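You operate a simulated robot arm through the tools that you are given. There is no shell and no other tool.

The job below is to be done with a simulated robot arm. You get a single attempt, and the scene is never put back.

## Task
Free the cage rings, slide them to the comb's notches and lock them.
Fine: green, yellow and red ring at the third, second and first notch of the comb on the blue ledge; leave the combs where they lie.

Only the result counts: the job must be done as asked and must still hold three seconds after the hand-in. Knocking over, shifting, dropping, spilling or breaking anything else fails it.

## Robot
A 7-joint arm with a two-finger parallel gripper, fixed in place. Base frame: the origin is at the foot of the arm, x ahead of it, y to its left, z up; the work surface is at about z = 0.88. Units: m, rad, N and s.
With the tool pointing down near the work surface it reaches from about 0.1 to 0.64 m from the base axis. Its first joint turns from -1.152 to 1.152 rad. Payload 1.57 kg.
The TCP is the grasp point between the finger pads, 0.03 m short of the fingertips. In the tool frame z runs along the fingers and y along their closing line. The gripper opens to 0.08 m. The fingers are 0.017 m wide and 0.012 m thick; the gripper's body (0.04 by 0.082 m) begins 0.08 m behind the TCP.
Orientation is that of the tool frame in the base frame, as a unit quaternion [w, x, y, z]. With the fingers straight down and closing along the base's y, the tool's x points along the base's -x, its y along +y and its z along -z.

## Interface
- The arm moves only by the tool step_arm. Its argument "increments" is one flat list of numbers, 7 for each row, row after row: the shift along the base's x, y, z in units of 20 mm (1.0 is 20 mm), then the turn, a rotation vector about the base's x, y, z in units of 6 degrees (1.0 is 6 degrees), then the finger opening in m, from 0 to 0.08. In form: [dx, dy, dz, ax, ay, az, gripper, dx, dy, dz, ax, ay, az, gripper, ...]. A call has 1 to 20 rows; each row shifts and turns the commanded pose from where the row before left it. A call with a number of a shift or a turn outside -1 to 1 is refused whole. Rows are played at 5 a second. More than 0.05 m and 0.15 rad between two rows, or a gripper value outside its range, and nothing of the call is played. Where a pose cannot be reached the arm comes as near as it can. A force on the tool above 40 N (or 10 N above the force at the start of the call, whichever is more), or a blocked arm, ends the call early, and 0.2 s more pass. The fingers move at their own pace (about 0.072 m/s each) and stop on an object; they squeeze with about 41 N. The grip force told is the motor's: it shows also when the fingers shut on nothing. Time passes only in rows, and 0.2 s behind the last, so rows that do not move let the fingers close. It gives the time, the measured TCP pose, the force on the tool (base axes), the opening and the grip force at its end, in the units of the frame above (readings bear some noise), with the torque about the TCP (base axes, N m) and any sound that the robot's microphone picked up.
- Cameras (640 x 400 px; columns grow to the right, rows downward): "scene" is fixed at [0.0816, 0.4406, 1.4443]; the picture's right is [-0.46, -0.89, 0.00], its down [-0.43, 0.22, -0.88] and it looks along [0.78, -0.40, -0.48] (base axes); focal length 289 px, centre (320, 200). "wrist" rides on the gripper at [0.072, -0.007, -0.122] in the tool frame; the picture's right is [0.09, 1.00, 0.00], its down [-0.84, 0.08, -0.54] and it looks along [-0.54, 0.05, 0.84] (tool axes); focal length 238 px, centre (320, 200). There is no depth. A picture from a camera that has moved, and an enlarged one, comes with that camera's place and axes in the base frame and with its lens. The place of the scene camera against the robot may be out by one fixed shift of up to 0.025 m in any direction.
- grab_frame(camera): a new picture of that camera. No time passes.
- enlarge(camera, box): a new picture of the part [left, top, right, bottom] of that camera's present view, enlarged. No time passes.
- hand_in(): hands the job in; it is judged then, once.

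Nothing tells you positions but the pictures and the camera data. Unless the task says otherwise, let go and move clear before handing in.

The tools are called after "Emit:" as name(argument=value, ...) on one line, values as JSON. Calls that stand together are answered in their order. step_arm: Moves the arm, as the interface text tells. Its arguments: {"type":"object","properties":{"increments":{"type":"array","items":{"type":"number"}}},"required":["increments"]} The other tools are called the same way: grab_frame (camera) takes a picture; enlarge (camera, box) takes an enlarged picture of a part of a camera's view; hand_in () hands the job in.

At the start:

```text
time: 0.0
tcp_pos: [0.3945, 0.0284, 1.2373]
ee_rot: [0.0, 0.0, 1.0, 0.0]
contact_force: [-1.6, 1.0, 0.9]
ft_torque: [-0.01, 0.02, 0.01]
width: 0.08
gripper_force: 0.1
```

scene: 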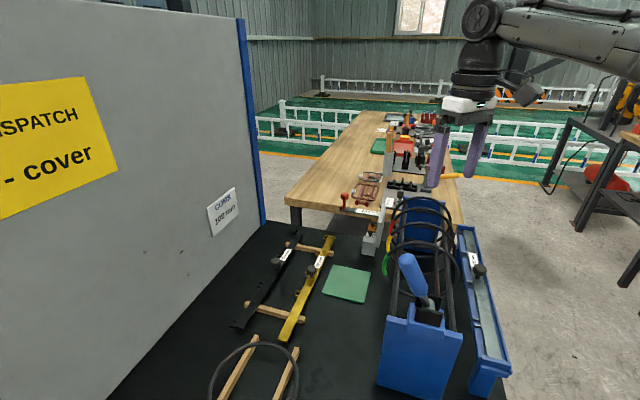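
wrist: 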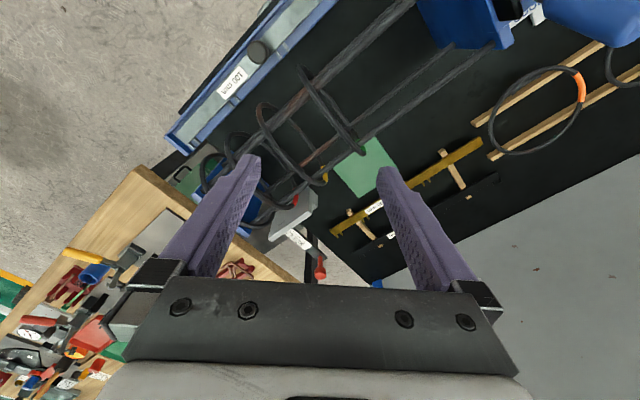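

I see a work table with a blue cage assembly, several rings, combs lying on wooden strips and on a blue ledge, and signs. I'll look closer at the pictures first before moving.

Emit:
enlarge(camera="scene", box=[340, 180, 540, 400])

Emit:
enlarge(camera="scene", box=[180, 180, 380, 400])

Emit:
enlarge(camera="wrist", box=[150, 0, 420, 280])

Emit:
enlarge(camera="scene", box=[0, 60, 260, 240])

```text
1.82 times, centred on (440, 290) of scene
camera zoom: at [0.0816, 0.4406, 1.4443], right [-0.46, -0.89, 0.0], down [-0.43, 0.22, -0.88], along [0.78, -0.4, -0.48], focal length 525 px, centre (102, 36)
```

zoom: 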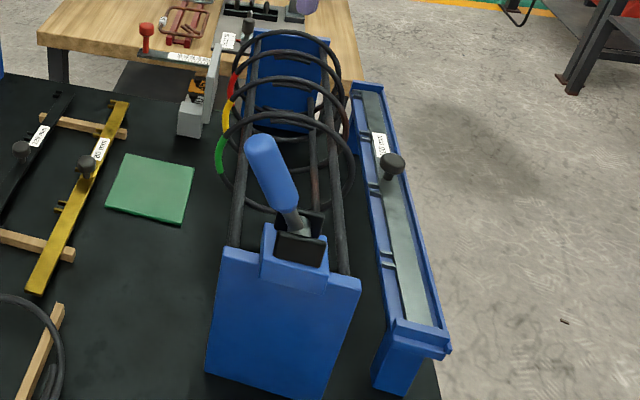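

```text
1.82 times, centred on (280, 290) of scene
camera zoom: at [0.0816, 0.4406, 1.4443], right [-0.46, -0.89, 0.0], down [-0.43, 0.22, -0.88], along [0.78, -0.4, -0.48], focal length 525 px, centre (393, 36)
```

zoom: 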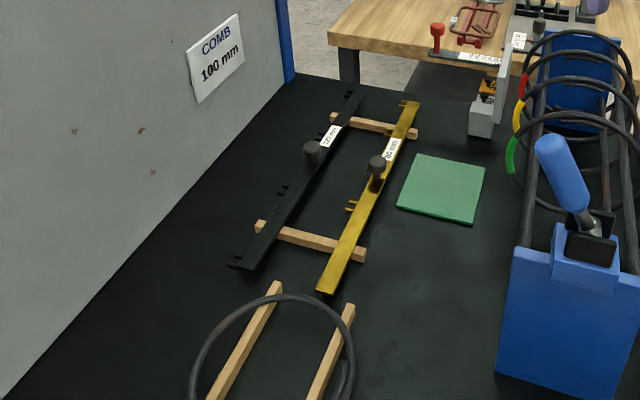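

```text
1.43 times, centred on (285, 140) of wrist
camera zoom: at [0.3234, 0.0225, 1.3603], right [-0.09, 1.0, 0.0], down [0.84, 0.08, 0.54], along [0.54, 0.05, -0.84], focal length 340 px, centre (370, 286)
```

zoom: 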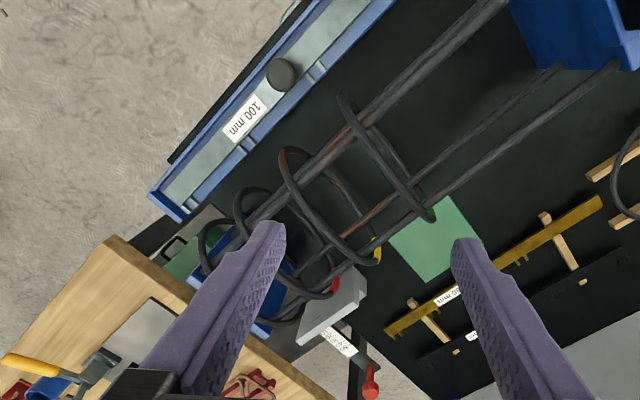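

```text
2.22 times, centred on (130, 150) of scene
camera zoom: at [0.0816, 0.4406, 1.4443], right [-0.46, -0.89, 0.0], down [-0.43, 0.22, -0.88], along [0.78, -0.4, -0.48], focal length 642 px, centre (742, 311)
```

zoom: 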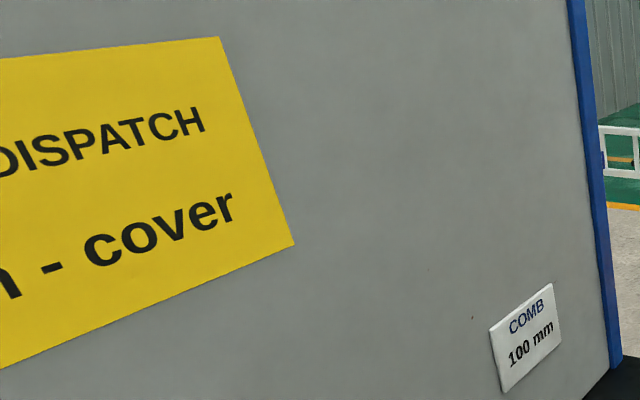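

The cage stands between two blue end plates running from about (0.25, 0.15) to (0.57, -0.08), with the ledge and its comb on its -y side and a blue lever on the near plate. I'll move the arm up and back for clearer views.

Emit:
step_arm(increments=[-1, 0, 1, 0, 0, 0, 0.04, -1, 0, 1, 0, 0, 0, 0.04, -1, 0, 1, 0, 0, 0, 0.04, -1, 0, 0, 0, 0, 0, 0.04, -1, 0, 0, 0, 0, 0, 0.04, -1, 0, 0, 0, 0, 0, 0.04])

Emit:
grab_frame(camera="wrist")

Emit:
grab_frame(camera="scene")

```text
time: 1.4
tcp_pos: [0.2759, 0.0307, 1.2969]
ee_rot: [0.0, 0.0, 1.0, 0.0]
contact_force: [-0.1, -0.3, -0.2]
ft_torque: [-0.02, -0.02, 0.03]
width: 0.0402
gripper_force: 0.0
```

```text
taken
camera wrist: at [0.2031, 0.0238, 1.421], right [-0.09, 1.0, 0.0], down [0.84, 0.08, 0.54], along [0.54, 0.05, -0.84], focal length 238 px, centre (320, 200)
```

wrist: 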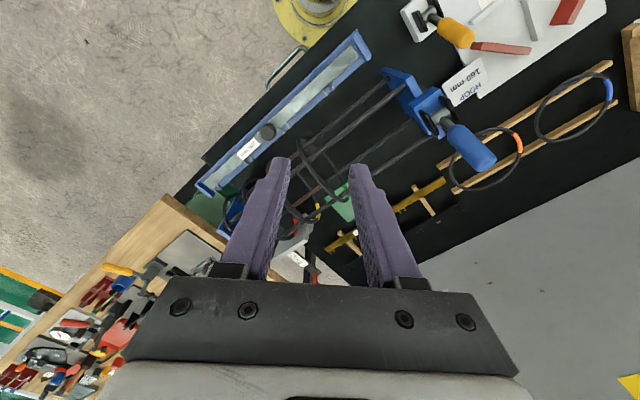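

```text
taken
```

scene: 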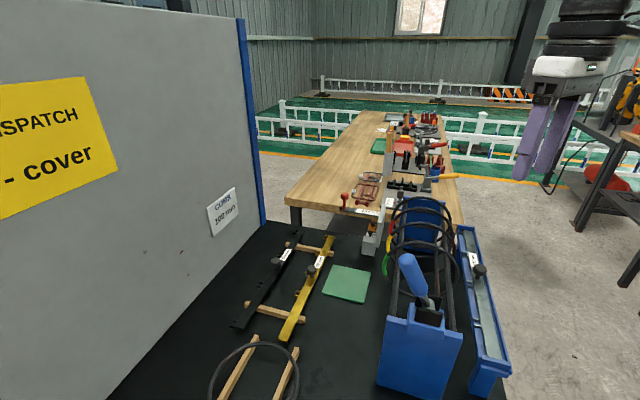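

Emit:
enlarge(camera="wrist", box=[180, 20, 520, 240])

Emit:
enlarge(camera="wrist", box=[370, 0, 640, 200])

Emit:
enlarge(camera="scene", box=[360, 190, 480, 310])

Emit:
enlarge(camera="scene", box=[440, 220, 520, 400])

```text
1.82 times, centred on (350, 130) of wrist
camera zoom: at [0.2031, 0.0238, 1.421], right [-0.09, 1.0, 0.0], down [0.84, 0.08, 0.54], along [0.54, 0.05, -0.84], focal length 433 px, centre (266, 327)
```

zoom: 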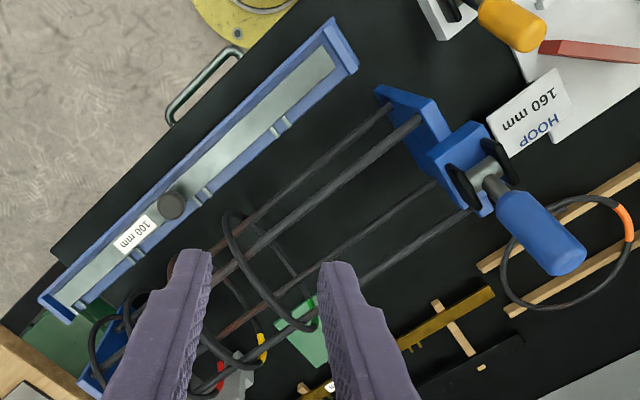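

```text
2.00 times, centred on (505, 100) of wrist
camera zoom: at [0.2031, 0.0238, 1.421], right [-0.09, 1.0, 0.0], down [0.84, 0.08, 0.54], along [0.54, 0.05, -0.84], focal length 477 px, centre (-50, 400)
```

zoom: 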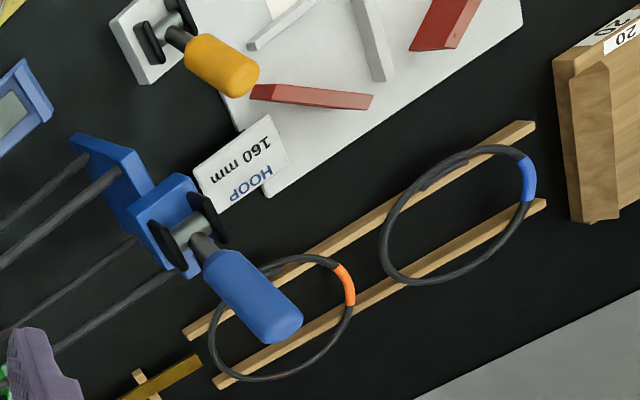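

```text
3.33 times, centred on (420, 250) of scene
camera zoom: at [0.0817, 0.4406, 1.4443], right [-0.46, -0.89, 0.0], down [-0.43, 0.22, -0.88], along [0.78, -0.4, -0.48], focal length 962 px, centre (-13, 33)
```

zoom: 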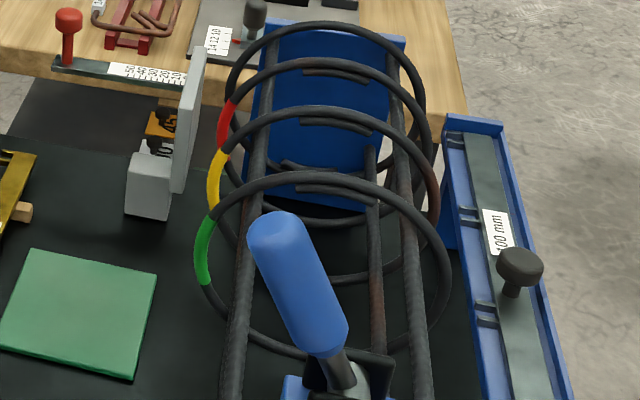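

```text
2.22 times, centred on (480, 310) of scene
camera zoom: at [0.0817, 0.4406, 1.4443], right [-0.46, -0.89, 0.0], down [-0.43, 0.22, -0.88], along [0.78, -0.4, -0.48], focal length 642 px, centre (-36, -44)
```

zoom: 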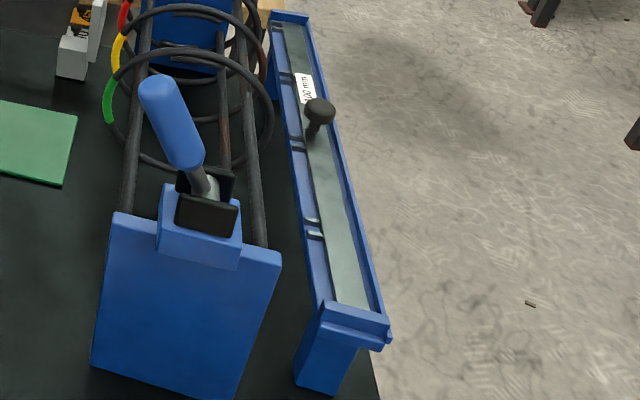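

The cage has four bars, a bare hoop near the far plate and red, yellow and green hoops; the lever pivots at about (0.26, 0.18, 1.13) and the ledge comb has notches about 100 mm apart. I'll turn the hand to line up with the cage axis and look again.

Emit:
step_arm(increments=[0, 0, 0, 0, 0, 1, 0.04, 0, 0, 0, 0, 0, 1, 0.04, 0, 0, 0, 0, 0, 1, 0.04, 0, 0, 0, 0, 0, 1, 0.04, 0, 0, 0, 0, 0, 1, 0.04, 0, 0, 0, 0, 0, 1, 0.04, 0, 0, 0, 0, 0, 1, 0.04])

Emit:
grab_frame(camera="wrist")

Emit:
enlarge(camera="wrist", box=[160, 0, 480, 200])

```text
time: 3.0
tcp_pos: [0.2735, 0.0281, 1.2967]
ee_rot: [0.001, -0.36, 0.933, 0.0]
contact_force: [-0.5, 0.0, 0.2]
ft_torque: [0.0, 0.02, 0.0]
width: 0.04
gripper_force: 0.1
```

```text
taken
camera wrist: at [0.2264, -0.0242, 1.4208], right [-0.74, 0.68, 0.0], down [0.57, 0.62, 0.54], along [0.37, 0.4, -0.84], focal length 238 px, centre (320, 200)
```

wrist: 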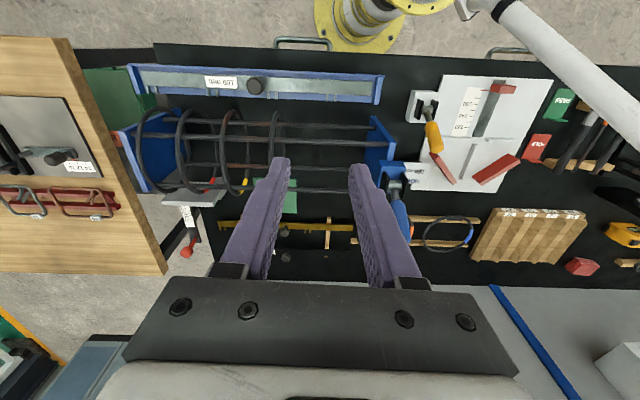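

```text
2.00 times, centred on (320, 100) of wrist
camera zoom: at [0.2264, -0.0242, 1.4208], right [-0.74, 0.68, 0.0], down [0.57, 0.62, 0.54], along [0.37, 0.4, -0.84], focal length 477 px, centre (320, 400)
```

zoom: 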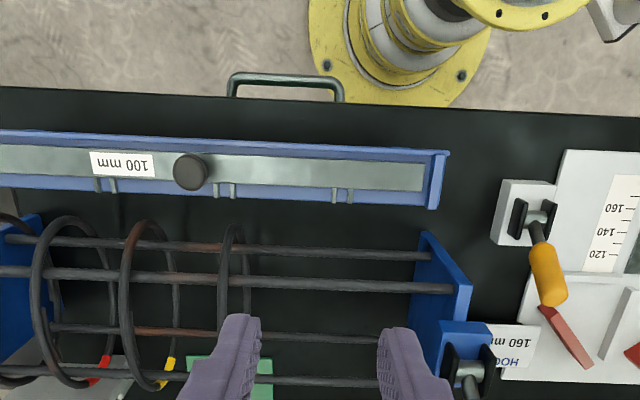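

The hand is now nearly lined up with the cage; notches and hoops are seen from above. I'll enlarge the far end and the lever.

Emit:
enlarge(camera="wrist", box=[110, 50, 290, 210])

Emit:
enlarge(camera="wrist", box=[340, 80, 460, 260])

Emit:
enlarge(camera="wrist", box=[200, 180, 380, 290])

Emit:
enlarge(camera="scene", box=[230, 225, 350, 345])

```text
2.50 times, centred on (200, 130) of wrist
camera zoom: at [0.2264, -0.0242, 1.4208], right [-0.74, 0.68, 0.0], down [0.57, 0.62, 0.54], along [0.37, 0.4, -0.84], focal length 596 px, centre (620, 375)
```

zoom: 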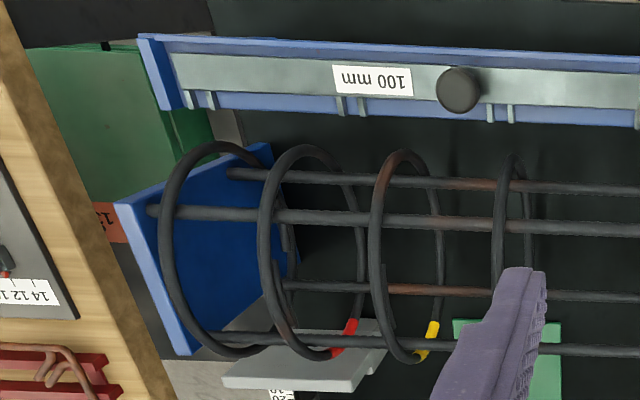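

```text
2.22 times, centred on (400, 170) of wrist
camera zoom: at [0.2264, -0.0242, 1.4208], right [-0.74, 0.68, 0.0], down [0.57, 0.62, 0.54], along [0.37, 0.4, -0.84], focal length 530 px, centre (142, 267)
```

zoom: 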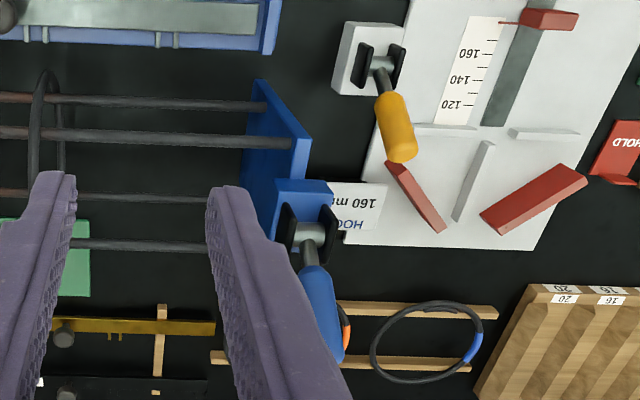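

```text
3.56 times, centred on (290, 235) of wrist
camera zoom: at [0.2264, -0.0242, 1.4208], right [-0.74, 0.68, 0.0], down [0.57, 0.62, 0.54], along [0.37, 0.4, -0.84], focal length 848 px, centre (427, 76)
```

zoom: 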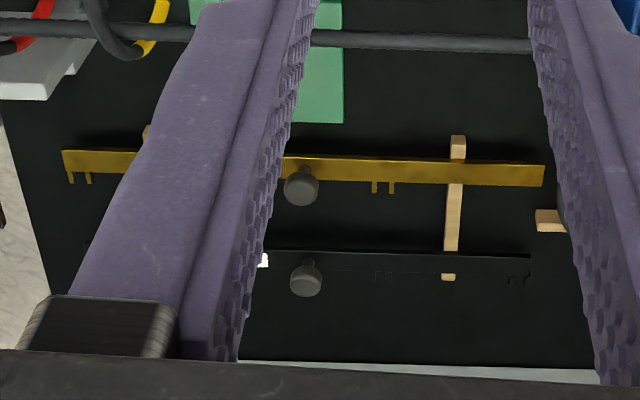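

```text
3.33 times, centred on (290, 285) of scene
camera zoom: at [0.0816, 0.4406, 1.4443], right [-0.46, -0.89, 0.0], down [-0.43, 0.22, -0.88], along [0.78, -0.4, -0.48], focal length 962 px, centre (420, -83)
```

zoom: 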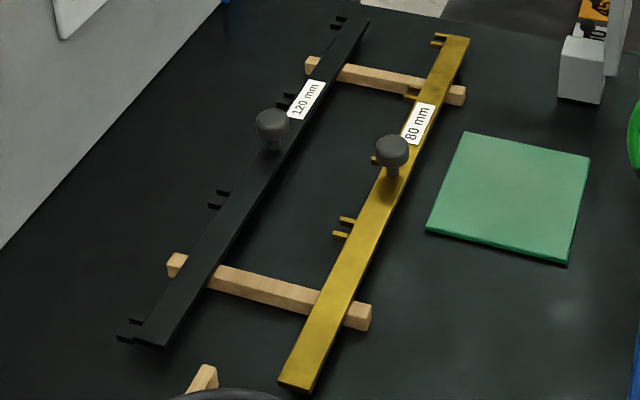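

The three combs read 120, 80 and 100 mm, and the 100 mm comb on the ledge has four fork notches; the bare hoop seems to sit at the far one as datum. I'll move the camera into that plane to check this alignment exactly.

Emit:
step_arm(increments=[0.94, -0.94, 0, 0, 0, 0.47, 0.04, 0.94, -0.94, 0, 0, 0, 0, 0.04, 0.94, -0.94, 0, 0, 0, 0, 0.04, 0.94, -0.94, 0, 0, 0, 0, 0.04, 0.94, -0.94, 0, 0, 0, 0, 0.04, 0.94, -0.94, 0, 0, 0, 0, 0.04, 0.94, -0.94, 0, 0, 0, 0, 0.04, 0.94, -0.94, 0, 0, 0, 0, 0.04, 0.94, -0.94, 0, 0, 0, 0, 0.04, 0.94, -0.94, 0, 0, 0, 0, 0.04])

Emit:
grab_frame(camera="wrist")

Emit:
enlarge(camera="wrist", box=[260, 0, 540, 175])

```text
time: 5.2
tcp_pos: [0.4202, -0.1245, 1.2692]
ee_rot: [-0.001, -0.381, 0.925, 0.0]
contact_force: [-0.1, -0.5, 0.0]
ft_torque: [0.03, -0.02, 0.03]
width: 0.0398
gripper_force: 0.0
out of reach, approached as far as the arm can: row 6, 7, 8, 9, 10
```

```text
taken
camera wrist: at [0.3743, -0.1794, 1.3926], right [-0.77, 0.64, 0.0], down [0.54, 0.64, 0.54], along [0.35, 0.42, -0.84], focal length 238 px, centre (320, 200)
```

wrist: 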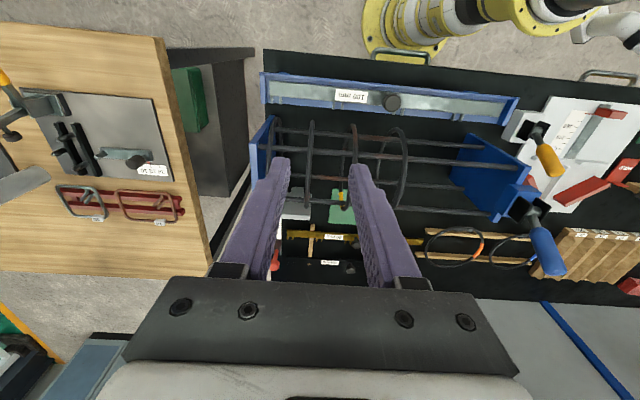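

```text
2.29 times, centred on (400, 88) of wrist
camera zoom: at [0.3743, -0.1794, 1.3926], right [-0.77, 0.64, 0.0], down [0.54, 0.64, 0.54], along [0.35, 0.42, -0.84], focal length 545 px, centre (137, 457)
```

zoom: 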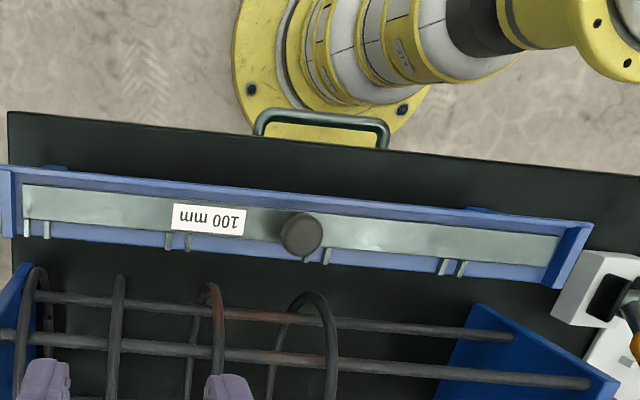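

The bare hoop sits at the far fork (s≈0.455 along the cage axis), so red, yellow and green belong at the following forks, about 0.356, 0.256 and 0.156. Next I'll move back for a close look at the lever.

Emit:
step_arm(increments=[-0.95, 0.65, 0, 0, 0, 0, 0.0, -0.95, 0.65, 0, 0, 0, 0, 0.0, -0.95, 0.65, 0, 0, 0, 0, 0.0, -0.95, 0.65, 0, 0, 0, 0, 0.0, -0.95, 0.65, 0, 0, 0, 0, 0.0, -0.95, 0.65, 0, 0, 0, 0, 0.0, -0.95, 0.65, 0, 0, 0, 0, 0.0, -0.95, 0.65, 0, 0, 0, 0, 0.0, -0.95, 0.65, 0, 0, 0, 0, 0.0, -0.95, 0.65, 0, 0, 0, 0, 0.0])

Emit:
grab_frame(camera="wrist")

Emit:
enlarge(camera="wrist", box=[360, 90, 520, 290])

Emit:
enlarge(camera="scene", box=[370, 230, 480, 340])

```text
time: 7.4
tcp_pos: [0.2285, 0.0039, 1.2708]
ee_rot: [0.0, -0.381, 0.925, -0.001]
contact_force: [-0.7, 0.4, -0.4]
ft_torque: [-0.04, 0.02, 0.01]
width: 0.0
gripper_force: 21.2
```

```text
taken
camera wrist: at [0.1838, -0.0514, 1.3936], right [-0.77, 0.64, 0.0], down [0.54, 0.64, 0.54], along [0.35, 0.42, -0.84], focal length 238 px, centre (320, 200)
```

wrist: 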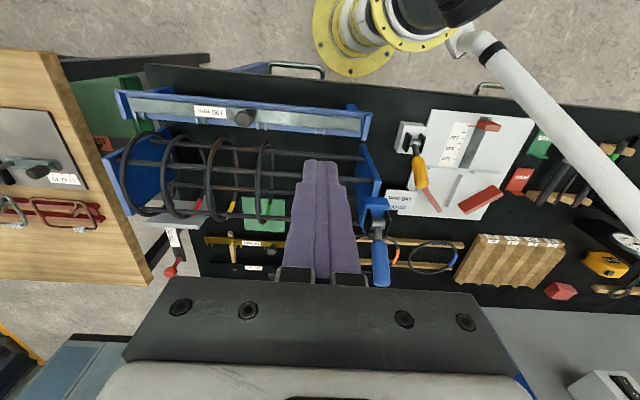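

```text
2.00 times, centred on (440, 190) of wrist
camera zoom: at [0.1838, -0.0514, 1.3936], right [-0.77, 0.64, 0.0], down [0.54, 0.64, 0.54], along [0.35, 0.42, -0.84], focal length 477 px, centre (80, 220)
```

zoom: 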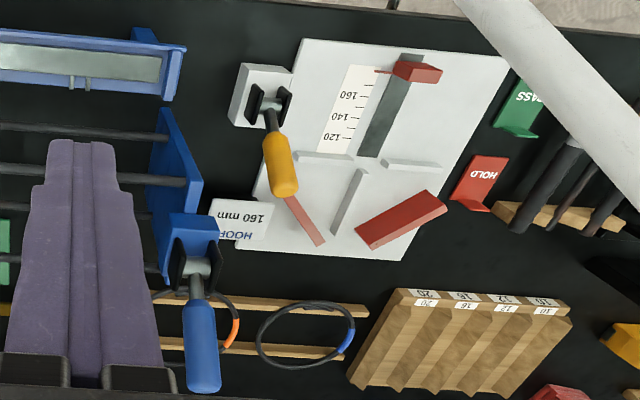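

```text
3.64 times, centred on (425, 285) of scene
camera zoom: at [0.0817, 0.4406, 1.4443], right [-0.46, -0.89, 0.0], down [-0.43, 0.22, -0.88], along [0.78, -0.4, -0.48], focal length 1050 px, centre (-62, -109)
```

zoom: 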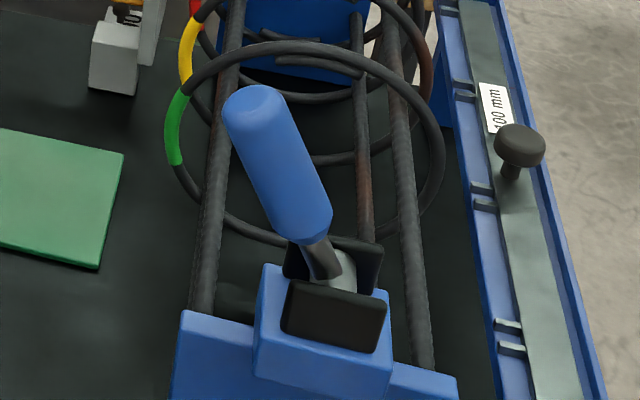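

The lever turns about the cage axis with its pivot near s=0.055, w=0.31, z=1.10, and leans about 33° to the +w side (away from the ledge). I'll carry the closed fingers over it to its far side so that I can push it toward the ledge.

Emit:
step_arm(increments=[0.413, 0.977, 0, 0, 0, 0, 0.0, 0.413, 0.977, 0, 0, 0, 0, 0.0, 0.413, 0.977, 0, 0, 0, 0, 0.0, 0.413, 0.977, 0, 0, 0, 0, 0.0, 0.413, 0.977, 0, 0, 0, 0, 0.0, 0.413, 0.977, 0, 0, 0, 0, 0.0, 0.413, 0.977, 0, 0, 0, 0, 0.0, 0.413, 0.977, 0, 0, 0, 0, 0.0, 0.413, 0.977, 0, 0, 0, 0, 0.0, 0.413, 0.977, 0, 0, 0, 0, 0.0, 0.413, 0.977, 0, 0, 0, 0, 0.0, 0.413, 0.977, 0, 0, 0, 0, 0.0, 0.413, 0.977, 0, 0, 0, 0, 0.0])

Emit:
grab_frame(camera="wrist")

Emit:
grab_frame(camera="scene")

```text
time: 10.2
tcp_pos: [0.3373, 0.2594, 1.2698]
ee_rot: [0.0, -0.381, 0.924, 0.0]
contact_force: [0.3, -0.1, -0.8]
ft_torque: [0.01, 0.03, -0.03]
width: 0.0
gripper_force: 21.2
```

```text
taken
camera wrist: at [0.2906, 0.2047, 1.3928], right [-0.77, 0.64, 0.0], down [0.54, 0.64, 0.54], along [0.35, 0.42, -0.84], focal length 238 px, centre (320, 200)
```

wrist: 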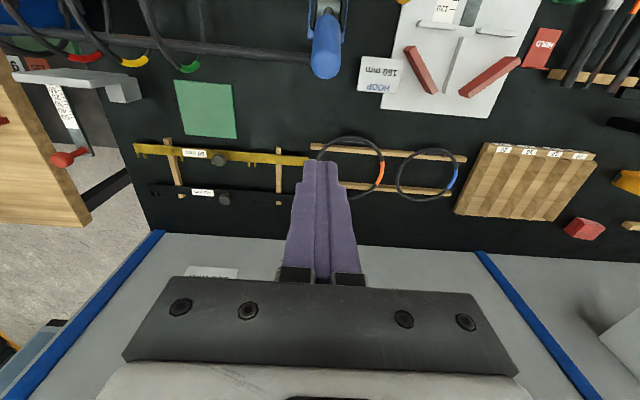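

```text
taken
```

scene: 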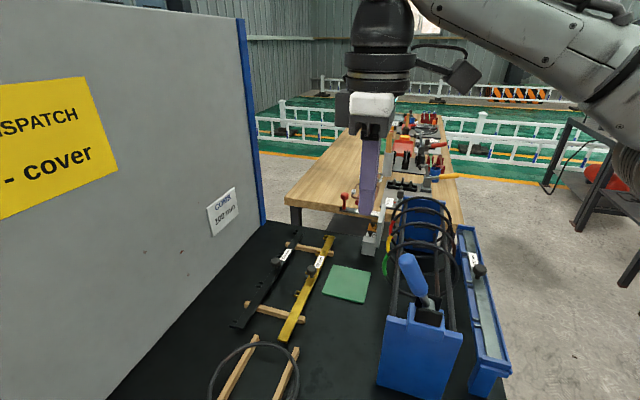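

The fingers are now at w≈0.42, just beyond the lever handle. I'll lower them beside it and begin pushing toward the ledge in small steps.

Emit:
step_arm(increments=[0, 0, -1, 0, 0, 0, 0.0, 0, 0, -1, 0, 0, 0, 0.0, 0, 0, -1, 0, 0, 0, 0.0, 0, 0, -1, 0, 0, 0, 0.0, 0, 0, -1, 0, 0, 0, 0.0, -0.35, -0.35, 0, 0, 0, 0, 0, -0.35, -0.35, 0, 0, 0, 0, 0, -0.35, -0.35, 0, 0, 0, 0, 0])

Emit:
enlarge(camera="scene", box=[340, 180, 500, 340])

Emit:
grab_frame(camera="wrist")

```text
time: 12.0
tcp_pos: [0.3162, 0.2383, 1.1709]
ee_rot: [0.0, -0.381, 0.925, 0.001]
contact_force: [0.2, 0.6, 0.6]
ft_torque: [0.0, 0.04, 0.03]
width: 0.0002
gripper_force: 21.4
```

```text
2.50 times, centred on (420, 260) of scene
camera zoom: at [0.0816, 0.4406, 1.4443], right [-0.46, -0.89, 0.0], down [-0.43, 0.22, -0.88], along [0.78, -0.4, -0.48], focal length 722 px, centre (70, 50)
```

zoom: 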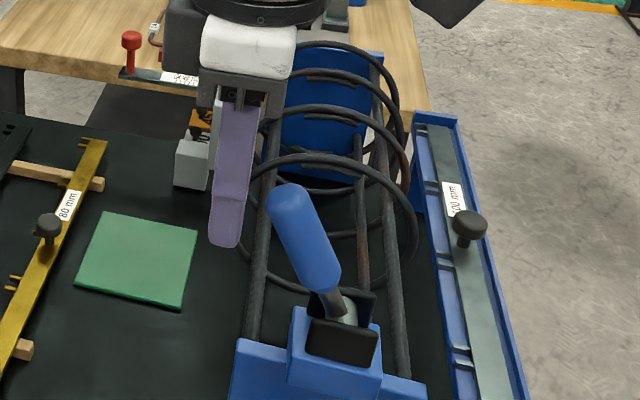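

```text
taken
camera wrist: at [0.2706, 0.1819, 1.2928], right [-0.77, 0.64, 0.0], down [0.54, 0.64, 0.54], along [0.35, 0.42, -0.84], focal length 238 px, centre (320, 200)
```

wrist: 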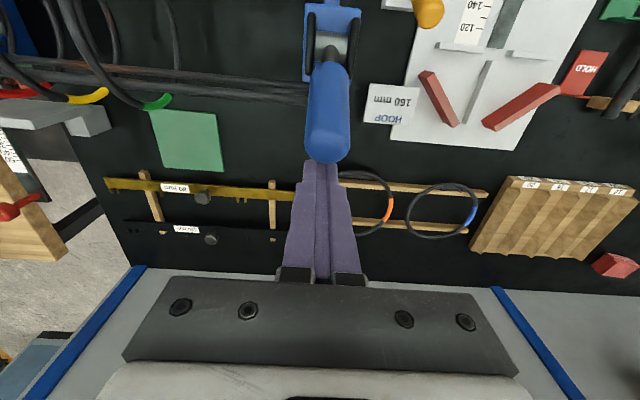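

The finger stands beside the handle in the same plane, roughly 1 cm away. I'll push on toward the ledge in small steps and watch the force.

Emit:
step_arm(increments=[-0.25, -0.25, 0, 0, 0, 0, 0, -0.25, -0.25, 0, 0, 0, 0, 0, -0.25, -0.25, 0, 0, 0, 0, 0, -0.25, -0.25, 0, 0, 0, 0, 0])

Emit:
grab_frame(camera="wrist")

Emit:
enlarge(camera="scene", box=[340, 180, 500, 340])

```text
time: 13.0
tcp_pos: [0.2962, 0.2167, 1.1701]
ee_rot: [-0.001, -0.381, 0.924, 0.0]
contact_force: [0.3, 1.4, 1.5]
ft_torque: [0.01, 0.0, -0.01]
width: 0.0
gripper_force: 21.1
```

```text
taken
camera wrist: at [0.2502, 0.1621, 1.2928], right [-0.77, 0.64, 0.0], down [0.54, 0.64, 0.54], along [0.35, 0.42, -0.84], focal length 238 px, centre (320, 200)
```

wrist: 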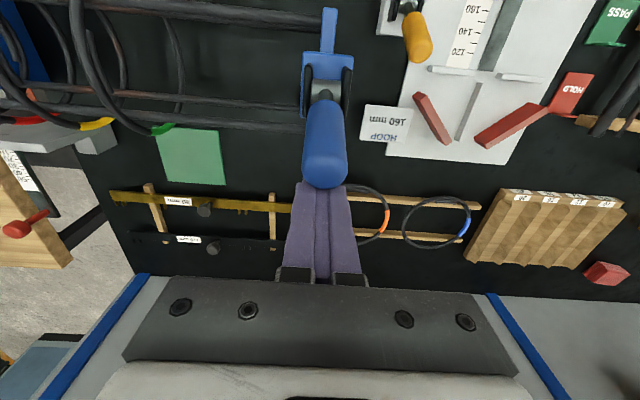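

```text
2.50 times, centred on (420, 260) of scene
camera zoom: at [0.0817, 0.4407, 1.4443], right [-0.46, -0.89, 0.0], down [-0.43, 0.22, -0.88], along [0.78, -0.4, -0.48], focal length 722 px, centre (70, 50)
```

zoom: 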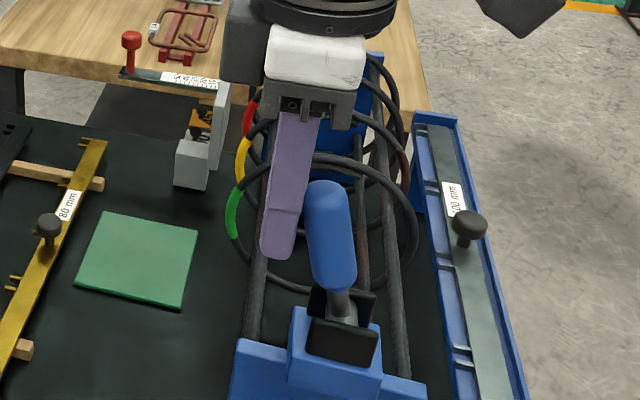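

The lever is turning easily. I keep pushing it over.

Emit:
step_arm(increments=[-0.25, -0.25, 0, 0, 0, 0, 0, -0.25, -0.25, 0, 0, 0, 0, 0, -0.25, -0.25, 0, 0, 0, 0, 0, -0.25, -0.25, 0, 0, 0, 0, 0])

Emit:
grab_frame(camera="wrist")

Emit:
enlarge(camera="scene", box=[340, 180, 500, 340])

```text
time: 14.0
tcp_pos: [0.2763, 0.1982, 1.1704]
ee_rot: [0.0, -0.381, 0.925, 0.0]
contact_force: [0.9, -0.4, 0.2]
ft_torque: [0.01, -0.03, -0.04]
width: 0.0
gripper_force: 21.0
```

```text
taken
camera wrist: at [0.2297, 0.1424, 1.2933], right [-0.77, 0.64, 0.0], down [0.54, 0.64, 0.54], along [0.35, 0.42, -0.84], focal length 238 px, centre (320, 200)
```

wrist: 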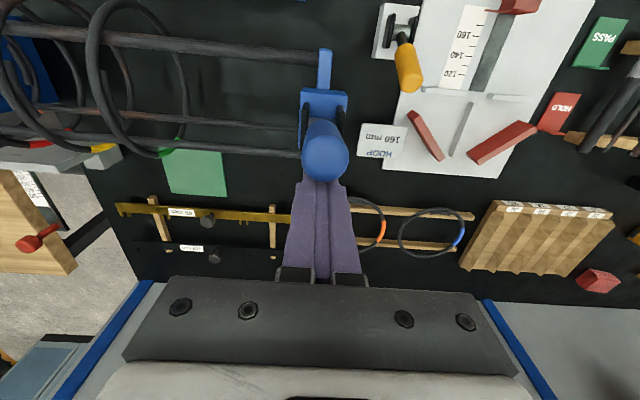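

```text
2.50 times, centred on (420, 260) of scene
camera zoom: at [0.0817, 0.4407, 1.4443], right [-0.46, -0.89, 0.0], down [-0.43, 0.22, -0.88], along [0.78, -0.4, -0.48], focal length 722 px, centre (70, 50)
```

zoom: 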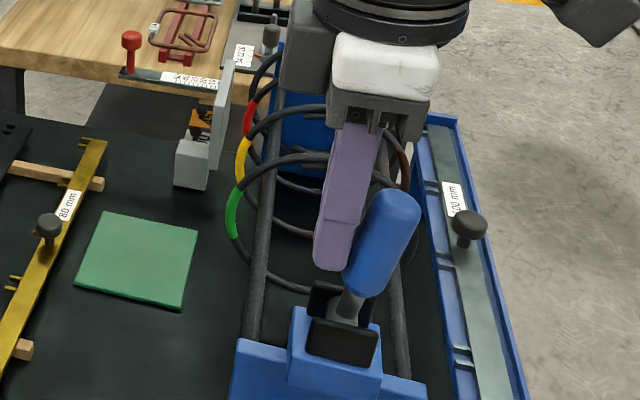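

The lever has passed vertical and leans toward the ledge now. I continue with small pushes until it reaches its stop.

Emit:
step_arm(increments=[-0.2, -0.2, 0, 0, 0, 0, 0, -0.2, -0.2, 0, 0, 0, 0, 0, -0.2, -0.2, 0, 0, 0, 0, 0])

Emit:
grab_frame(camera="wrist")

Emit:
enlarge(camera="scene", box=[340, 180, 500, 340])

```text
time: 14.8
tcp_pos: [0.2632, 0.1859, 1.1701]
ee_rot: [0.001, -0.381, 0.925, 0.0]
contact_force: [4.0, 5.8, 0.3]
ft_torque: [0.17, -0.09, -0.01]
width: 0.0001
gripper_force: 21.7
```

```text
taken
camera wrist: at [0.218, 0.1305, 1.2929], right [-0.77, 0.64, 0.0], down [0.54, 0.64, 0.55], along [0.35, 0.42, -0.84], focal length 238 px, centre (320, 200)
```

wrist: 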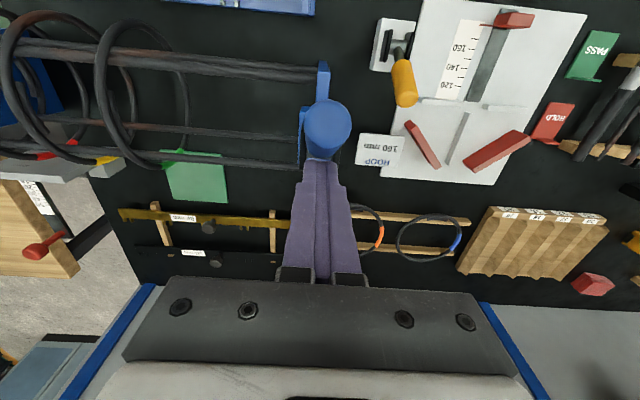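

```text
2.50 times, centred on (420, 260) of scene
camera zoom: at [0.0818, 0.4408, 1.4443], right [-0.46, -0.89, 0.0], down [-0.43, 0.22, -0.88], along [0.78, -0.4, -0.48], focal length 722 px, centre (70, 50)
```

zoom: 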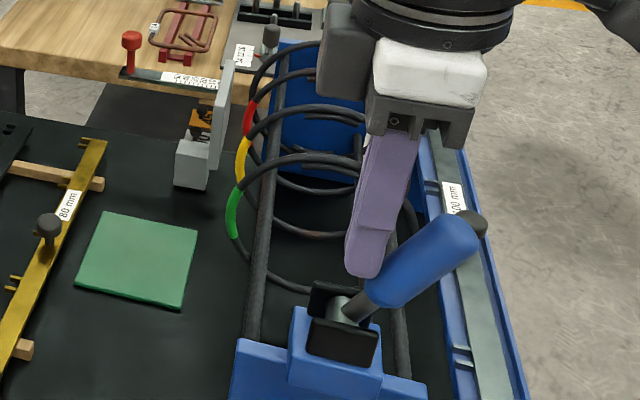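

The lever now leans well toward the ledge and some resistance (about 7 N) shows. One or two more small pushes will show whether it is at its stop.

Emit:
step_arm(increments=[-0.12, -0.12, 0, 0, 0, 0, 0, -0.12, -0.12, 0, 0, 0, 0, 0])

Emit:
enlarge(camera="scene", box=[340, 180, 500, 340])

Emit:
enlarge(camera="wrist", box=[240, 40, 400, 220])

```text
time: 15.4
tcp_pos: [0.2614, 0.1852, 1.1729]
ee_rot: [0.009, -0.38, 0.925, 0.003]
contact_force: [24.4, 25.9, 5.5]
ft_torque: [0.75, -0.66, 0.02]
width: 0.0
gripper_force: 21.2
```

```text
2.50 times, centred on (420, 260) of scene
camera zoom: at [0.0824, 0.4415, 1.444], right [-0.46, -0.89, 0.0], down [-0.43, 0.22, -0.88], along [0.78, -0.4, -0.48], focal length 722 px, centre (70, 50)
```

zoom: 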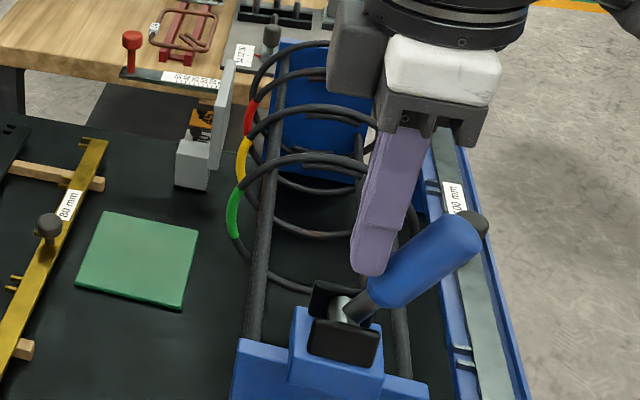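

```text
2.22 times, centred on (320, 130) of wrist
camera zoom: at [0.215, 0.1279, 1.2939], right [-0.77, 0.64, 0.0], down [0.53, 0.64, 0.56], along [0.36, 0.43, -0.83], focal length 530 px, centre (320, 356)
```

zoom: 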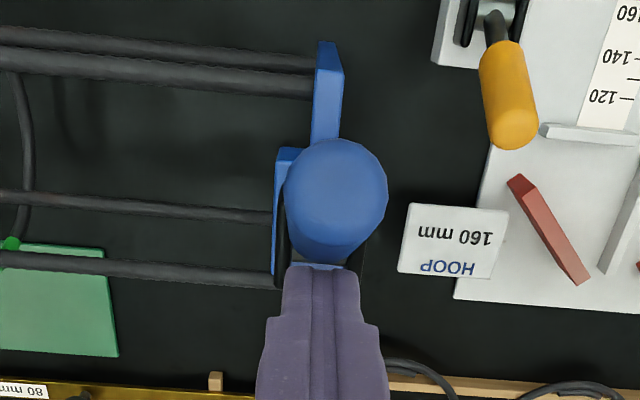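

The lever is against its stop (force about 36 N, no further motion). I'll back off and lift away, then check whether it stays and whether the hoops are free.

Emit:
step_arm(increments=[0.3, 0.3, 0, 0, 0, 0, 0, 0.5, 0.5, 0, 0, 0, 0, 0, 0.5, 0.5, 0.5, 0, 0, 0, 0, 0, 0, 1, 0, 0, 0, 0, 0, 0, 1, 0, 0, 0, 0, 0, 0, 1, 0, 0, 0, 0])

Emit:
enlarge(camera="scene", box=[340, 180, 500, 340])

Emit:
grab_frame(camera="wrist")

```text
time: 16.8
tcp_pos: [0.2851, 0.207, 1.2408]
ee_rot: [0.0, -0.381, 0.925, 0.0]
contact_force: [0.3, -0.8, 0.4]
ft_torque: [-0.01, 0.01, -0.02]
width: 0.0001
gripper_force: 21.6
```

```text
2.50 times, centred on (420, 260) of scene
camera zoom: at [0.0816, 0.4406, 1.4443], right [-0.46, -0.89, 0.0], down [-0.43, 0.22, -0.88], along [0.78, -0.4, -0.48], focal length 722 px, centre (70, 50)
```

zoom: 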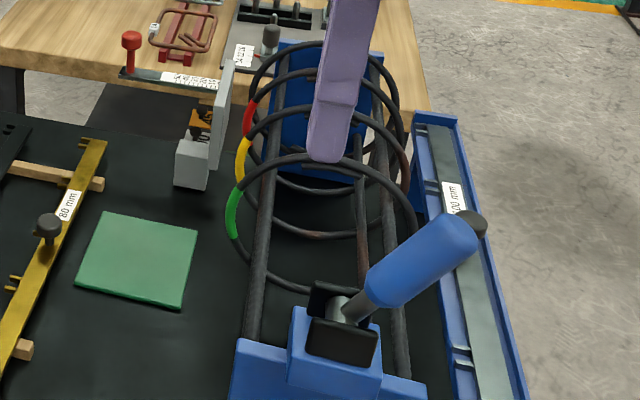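

```text
taken
camera wrist: at [0.2391, 0.1527, 1.3632], right [-0.77, 0.64, 0.0], down [0.54, 0.64, 0.54], along [0.35, 0.42, -0.84], focal length 238 px, centre (320, 200)
```

wrist: 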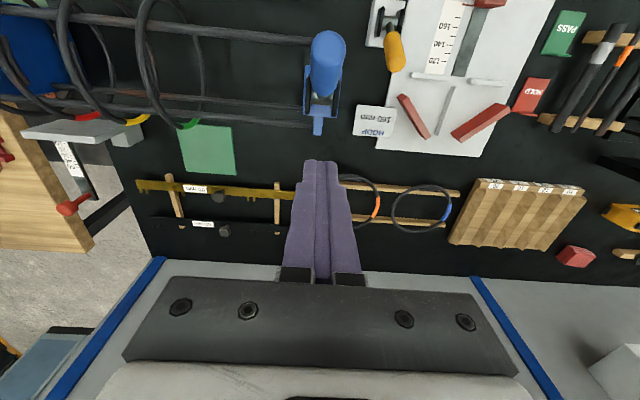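

The lever stays over at the ledge side after release. Next I'll place the open fingers above the green hoop and look at its exact position.

Emit:
step_arm(increments=[0.62, -0.91, 0, 0, 0, 0, 0.04, 0.62, -0.91, 0, 0, 0, 0, 0.04, 0.62, -0.91, 0, 0, 0, 0, 0.04, 0.62, -0.91, 0, 0, 0, 0, 0.04, 0.62, -0.91, 0, 0, 0, 0, 0.04, 0.62, -0.91, 0, 0, 0, 0, 0.04, 0.62, -0.91, -0.5, 0, 0, 0, 0.04, 0.62, -0.91, -0.5, 0, 0, 0, 0.04, 0.62, -0.91, -0.5, 0, 0, 0, 0.04])

Emit:
grab_frame(camera="wrist")

Emit:
enlarge(camera="wrist", box=[220, 0, 420, 200])

Emit:
enlarge(camera="scene", box=[340, 150, 500, 310])

```text
time: 18.8
tcp_pos: [0.3977, 0.0426, 1.2103]
ee_rot: [0.0, -0.381, 0.925, 0.0]
contact_force: [-0.5, 0.3, 0.5]
ft_torque: [0.0, 0.01, 0.03]
width: 0.0399
gripper_force: 0.0
```

```text
taken
camera wrist: at [0.3517, -0.0121, 1.3338], right [-0.77, 0.64, 0.0], down [0.54, 0.64, 0.54], along [0.35, 0.42, -0.84], focal length 238 px, centre (320, 200)
```

wrist: 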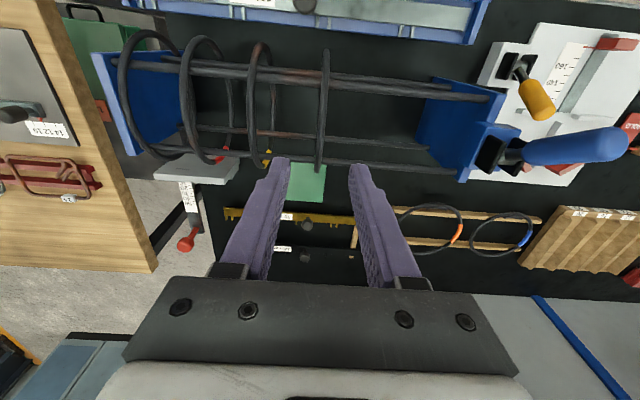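

```text
2.00 times, centred on (320, 100) of wrist
camera zoom: at [0.3517, -0.0121, 1.3338], right [-0.77, 0.64, 0.0], down [0.54, 0.64, 0.54], along [0.35, 0.42, -0.84], focal length 477 px, centre (320, 400)
```

zoom: 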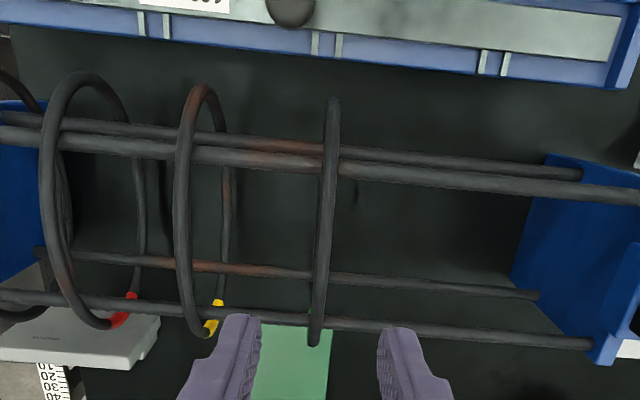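

```text
2.50 times, centred on (420, 230) of scene
camera zoom: at [0.0816, 0.4406, 1.4443], right [-0.46, -0.89, 0.0], down [-0.43, 0.22, -0.88], along [0.78, -0.4, -0.48], focal length 722 px, centre (70, 125)
```

zoom: 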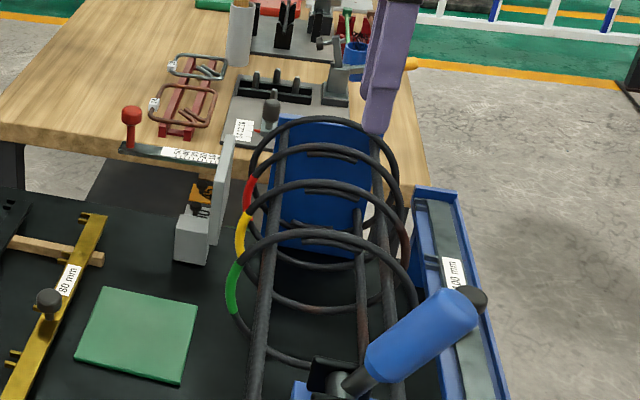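

The green hoop stands square at s≈0.250 with its top near z≈1.083, w≈0.318, and the forks are at s≈0.356, 0.255 and 0.155. I'll lower the open fingers astride the top of the green hoop.

Emit:
step_arm(increments=[0.14, 0.21, -0.9, 0, 0, 0, 0.04, 0, 0, -0.9, 0, 0, 0, 0.04, 0, 0, -0.9, 0, 0, 0, 0.04, 0, 0, -0.9, 0, 0, 0, 0.04, 0, 0, -0.9, 0, 0, 0, 0.04, 0, 0, -0.9, 0, 0, 0, 0.04, 0, 0, -0.9, 0, 0, 0, 0.04])

Emit:
grab_frame(camera="wrist")

Emit:
enlarge(camera="scene", box=[340, 150, 500, 310])

```text
time: 20.4
tcp_pos: [0.3977, 0.0475, 1.0827]
ee_rot: [-0.001, -0.381, 0.925, 0.0]
contact_force: [0.4, -0.6, -1.0]
ft_torque: [0.0, -0.05, 0.02]
width: 0.0401
gripper_force: 0.1
```

```text
taken
camera wrist: at [0.3532, -0.0078, 1.2066], right [-0.77, 0.64, 0.0], down [0.54, 0.64, 0.54], along [0.35, 0.42, -0.84], focal length 238 px, centre (320, 200)
```

wrist: 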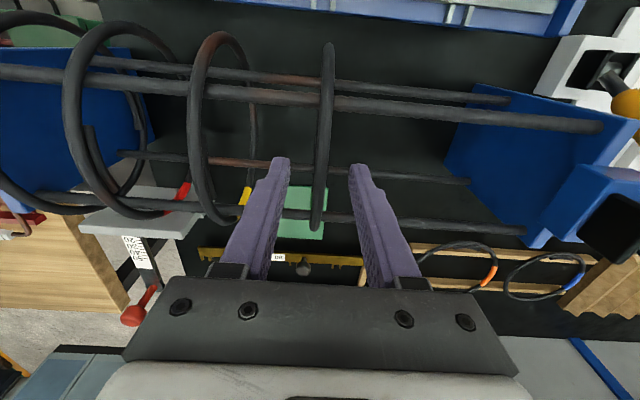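

```text
2.50 times, centred on (420, 230) of scene
camera zoom: at [0.0816, 0.4406, 1.4443], right [-0.46, -0.89, 0.0], down [-0.43, 0.22, -0.88], along [0.78, -0.4, -0.48], focal length 722 px, centre (70, 125)
```

zoom: 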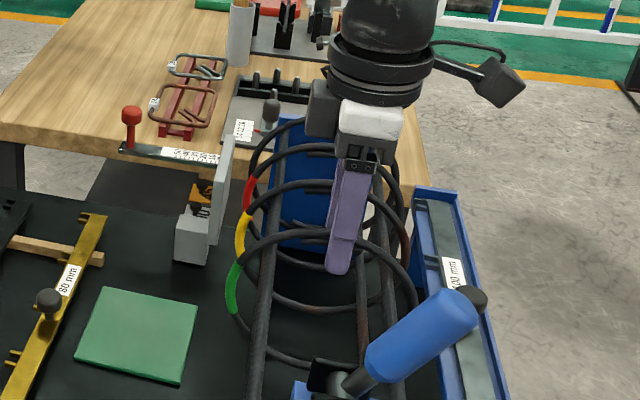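

The fingers are astride the green hoop, tips below its top. I close the grip now.

Emit:
step_arm(increments=[0, 0, 0, 0, 0, 0, 0.02, 0, 0, 0, 0, 0, 0, 0.0, 0, 0, 0, 0, 0, 0, 0.0, 0, 0, 0, 0, 0, 0, 0.0])

Emit:
enlarge(camera="wrist", box=[220, 30, 420, 280])

```text
time: 21.4
tcp_pos: [0.3997, 0.0475, 1.0835]
ee_rot: [0.0, -0.381, 0.925, 0.001]
contact_force: [-0.7, -0.1, -2.1]
ft_torque: [0.25, -0.25, 0.08]
width: 0.0076
gripper_force: 27.2
```

```text
1.60 times, centred on (320, 155) of wrist
camera zoom: at [0.3533, -0.0078, 1.2066], right [-0.77, 0.64, 0.0], down [0.54, 0.64, 0.54], along [0.35, 0.42, -0.84], focal length 381 px, centre (320, 272)
```

zoom: 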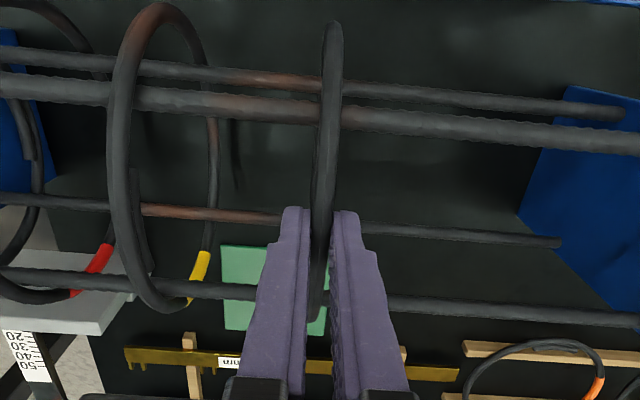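

The green hoop is gripped (width 7.6 mm). I'll test with a few millimetres toward the near end and watch the force to see that it slides freely.

Emit:
step_arm(increments=[-0.09, 0.09, 0, 0, 0, 0, 0, -0.09, 0.09, 0, 0, 0, 0, 0, -0.09, 0.09, 0, 0, 0, 0, 0])

Emit:
enlarge(camera="wrist", box=[220, 30, 420, 280])

```text
time: 22.2
tcp_pos: [0.395, 0.0534, 1.0841]
ee_rot: [0.0, -0.382, 0.924, 0.0]
contact_force: [0.5, -3.8, -3.6]
ft_torque: [0.23, -0.33, 0.07]
width: 0.0076
gripper_force: 26.8
```

```text
1.60 times, centred on (320, 155) of wrist
camera zoom: at [0.3484, -0.0028, 1.2067], right [-0.77, 0.64, 0.0], down [0.54, 0.64, 0.54], along [0.35, 0.42, -0.84], focal length 381 px, centre (320, 272)
```

zoom: 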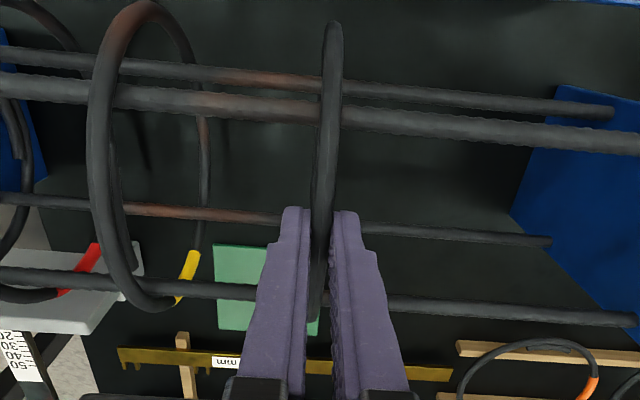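

The hoop slides with just a few newtons, so it is free. I'll bring it along to the near fork at s≈0.155.

Emit:
step_arm(increments=[-0.254, 0.254, 0, 0, 0, 0, 0, -0.254, 0.254, 0, 0, 0, 0, 0, -0.254, 0.254, 0, 0, 0, 0, 0, -0.254, 0.254, 0, 0, 0, 0, 0, -0.254, 0.254, 0, 0, 0, 0, 0, -0.254, 0.254, 0, 0, 0, 0, 0, -0.254, 0.254, 0, 0, 0, 0, 0, -0.254, 0.254, 0, 0, 0, 0, 0, -0.254, 0.254, 0, 0, 0, 0, 0, -0.254, 0.254, 0, 0, 0, 0, 0, -0.254, 0.254, 0, 0, 0, 0, 0, -0.254, 0.254, 0, 0, 0, 0, 0])

Emit:
grab_frame(camera="wrist")

Emit:
enlarge(camera="wrist", box=[220, 0, 420, 250])

Emit:
enlarge(camera="scene", box=[340, 150, 520, 330])

```text
time: 24.8
tcp_pos: [0.3315, 0.1141, 1.0837]
ee_rot: [0.0, -0.381, 0.924, 0.0]
contact_force: [0.8, -2.5, -1.1]
ft_torque: [-0.34, 0.26, 0.1]
width: 0.0074
gripper_force: 27.1
```

```text
taken
camera wrist: at [0.2867, 0.0588, 1.2067], right [-0.77, 0.64, 0.0], down [0.54, 0.65, 0.54], along [0.35, 0.42, -0.84], focal length 238 px, centre (320, 200)
```

wrist: 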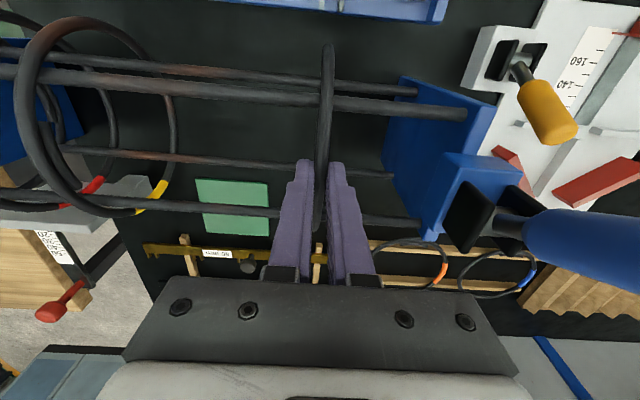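

```text
1.60 times, centred on (320, 125) of wrist
camera zoom: at [0.2867, 0.0588, 1.2067], right [-0.77, 0.64, 0.0], down [0.54, 0.65, 0.54], along [0.35, 0.42, -0.84], focal length 381 px, centre (320, 320)
```

zoom: 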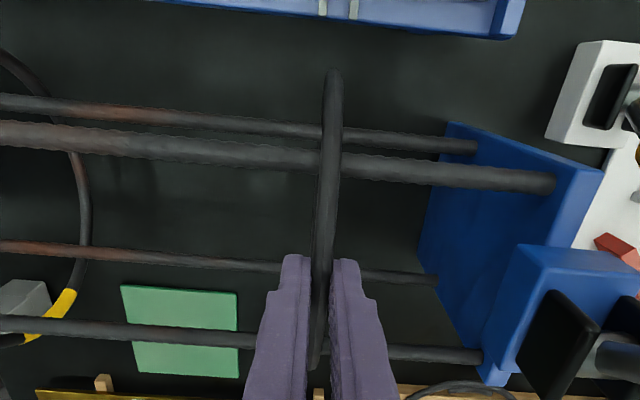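

```text
2.22 times, centred on (430, 240) of scene
camera zoom: at [0.0817, 0.4406, 1.4444], right [-0.46, -0.89, 0.0], down [-0.43, 0.22, -0.88], along [0.78, -0.4, -0.48], focal length 642 px, centre (76, 111)
```

zoom: 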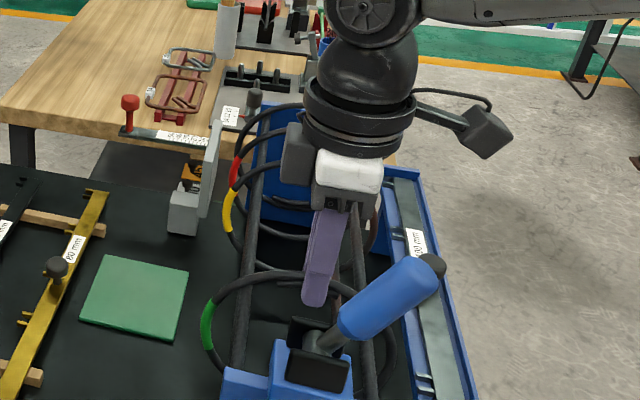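

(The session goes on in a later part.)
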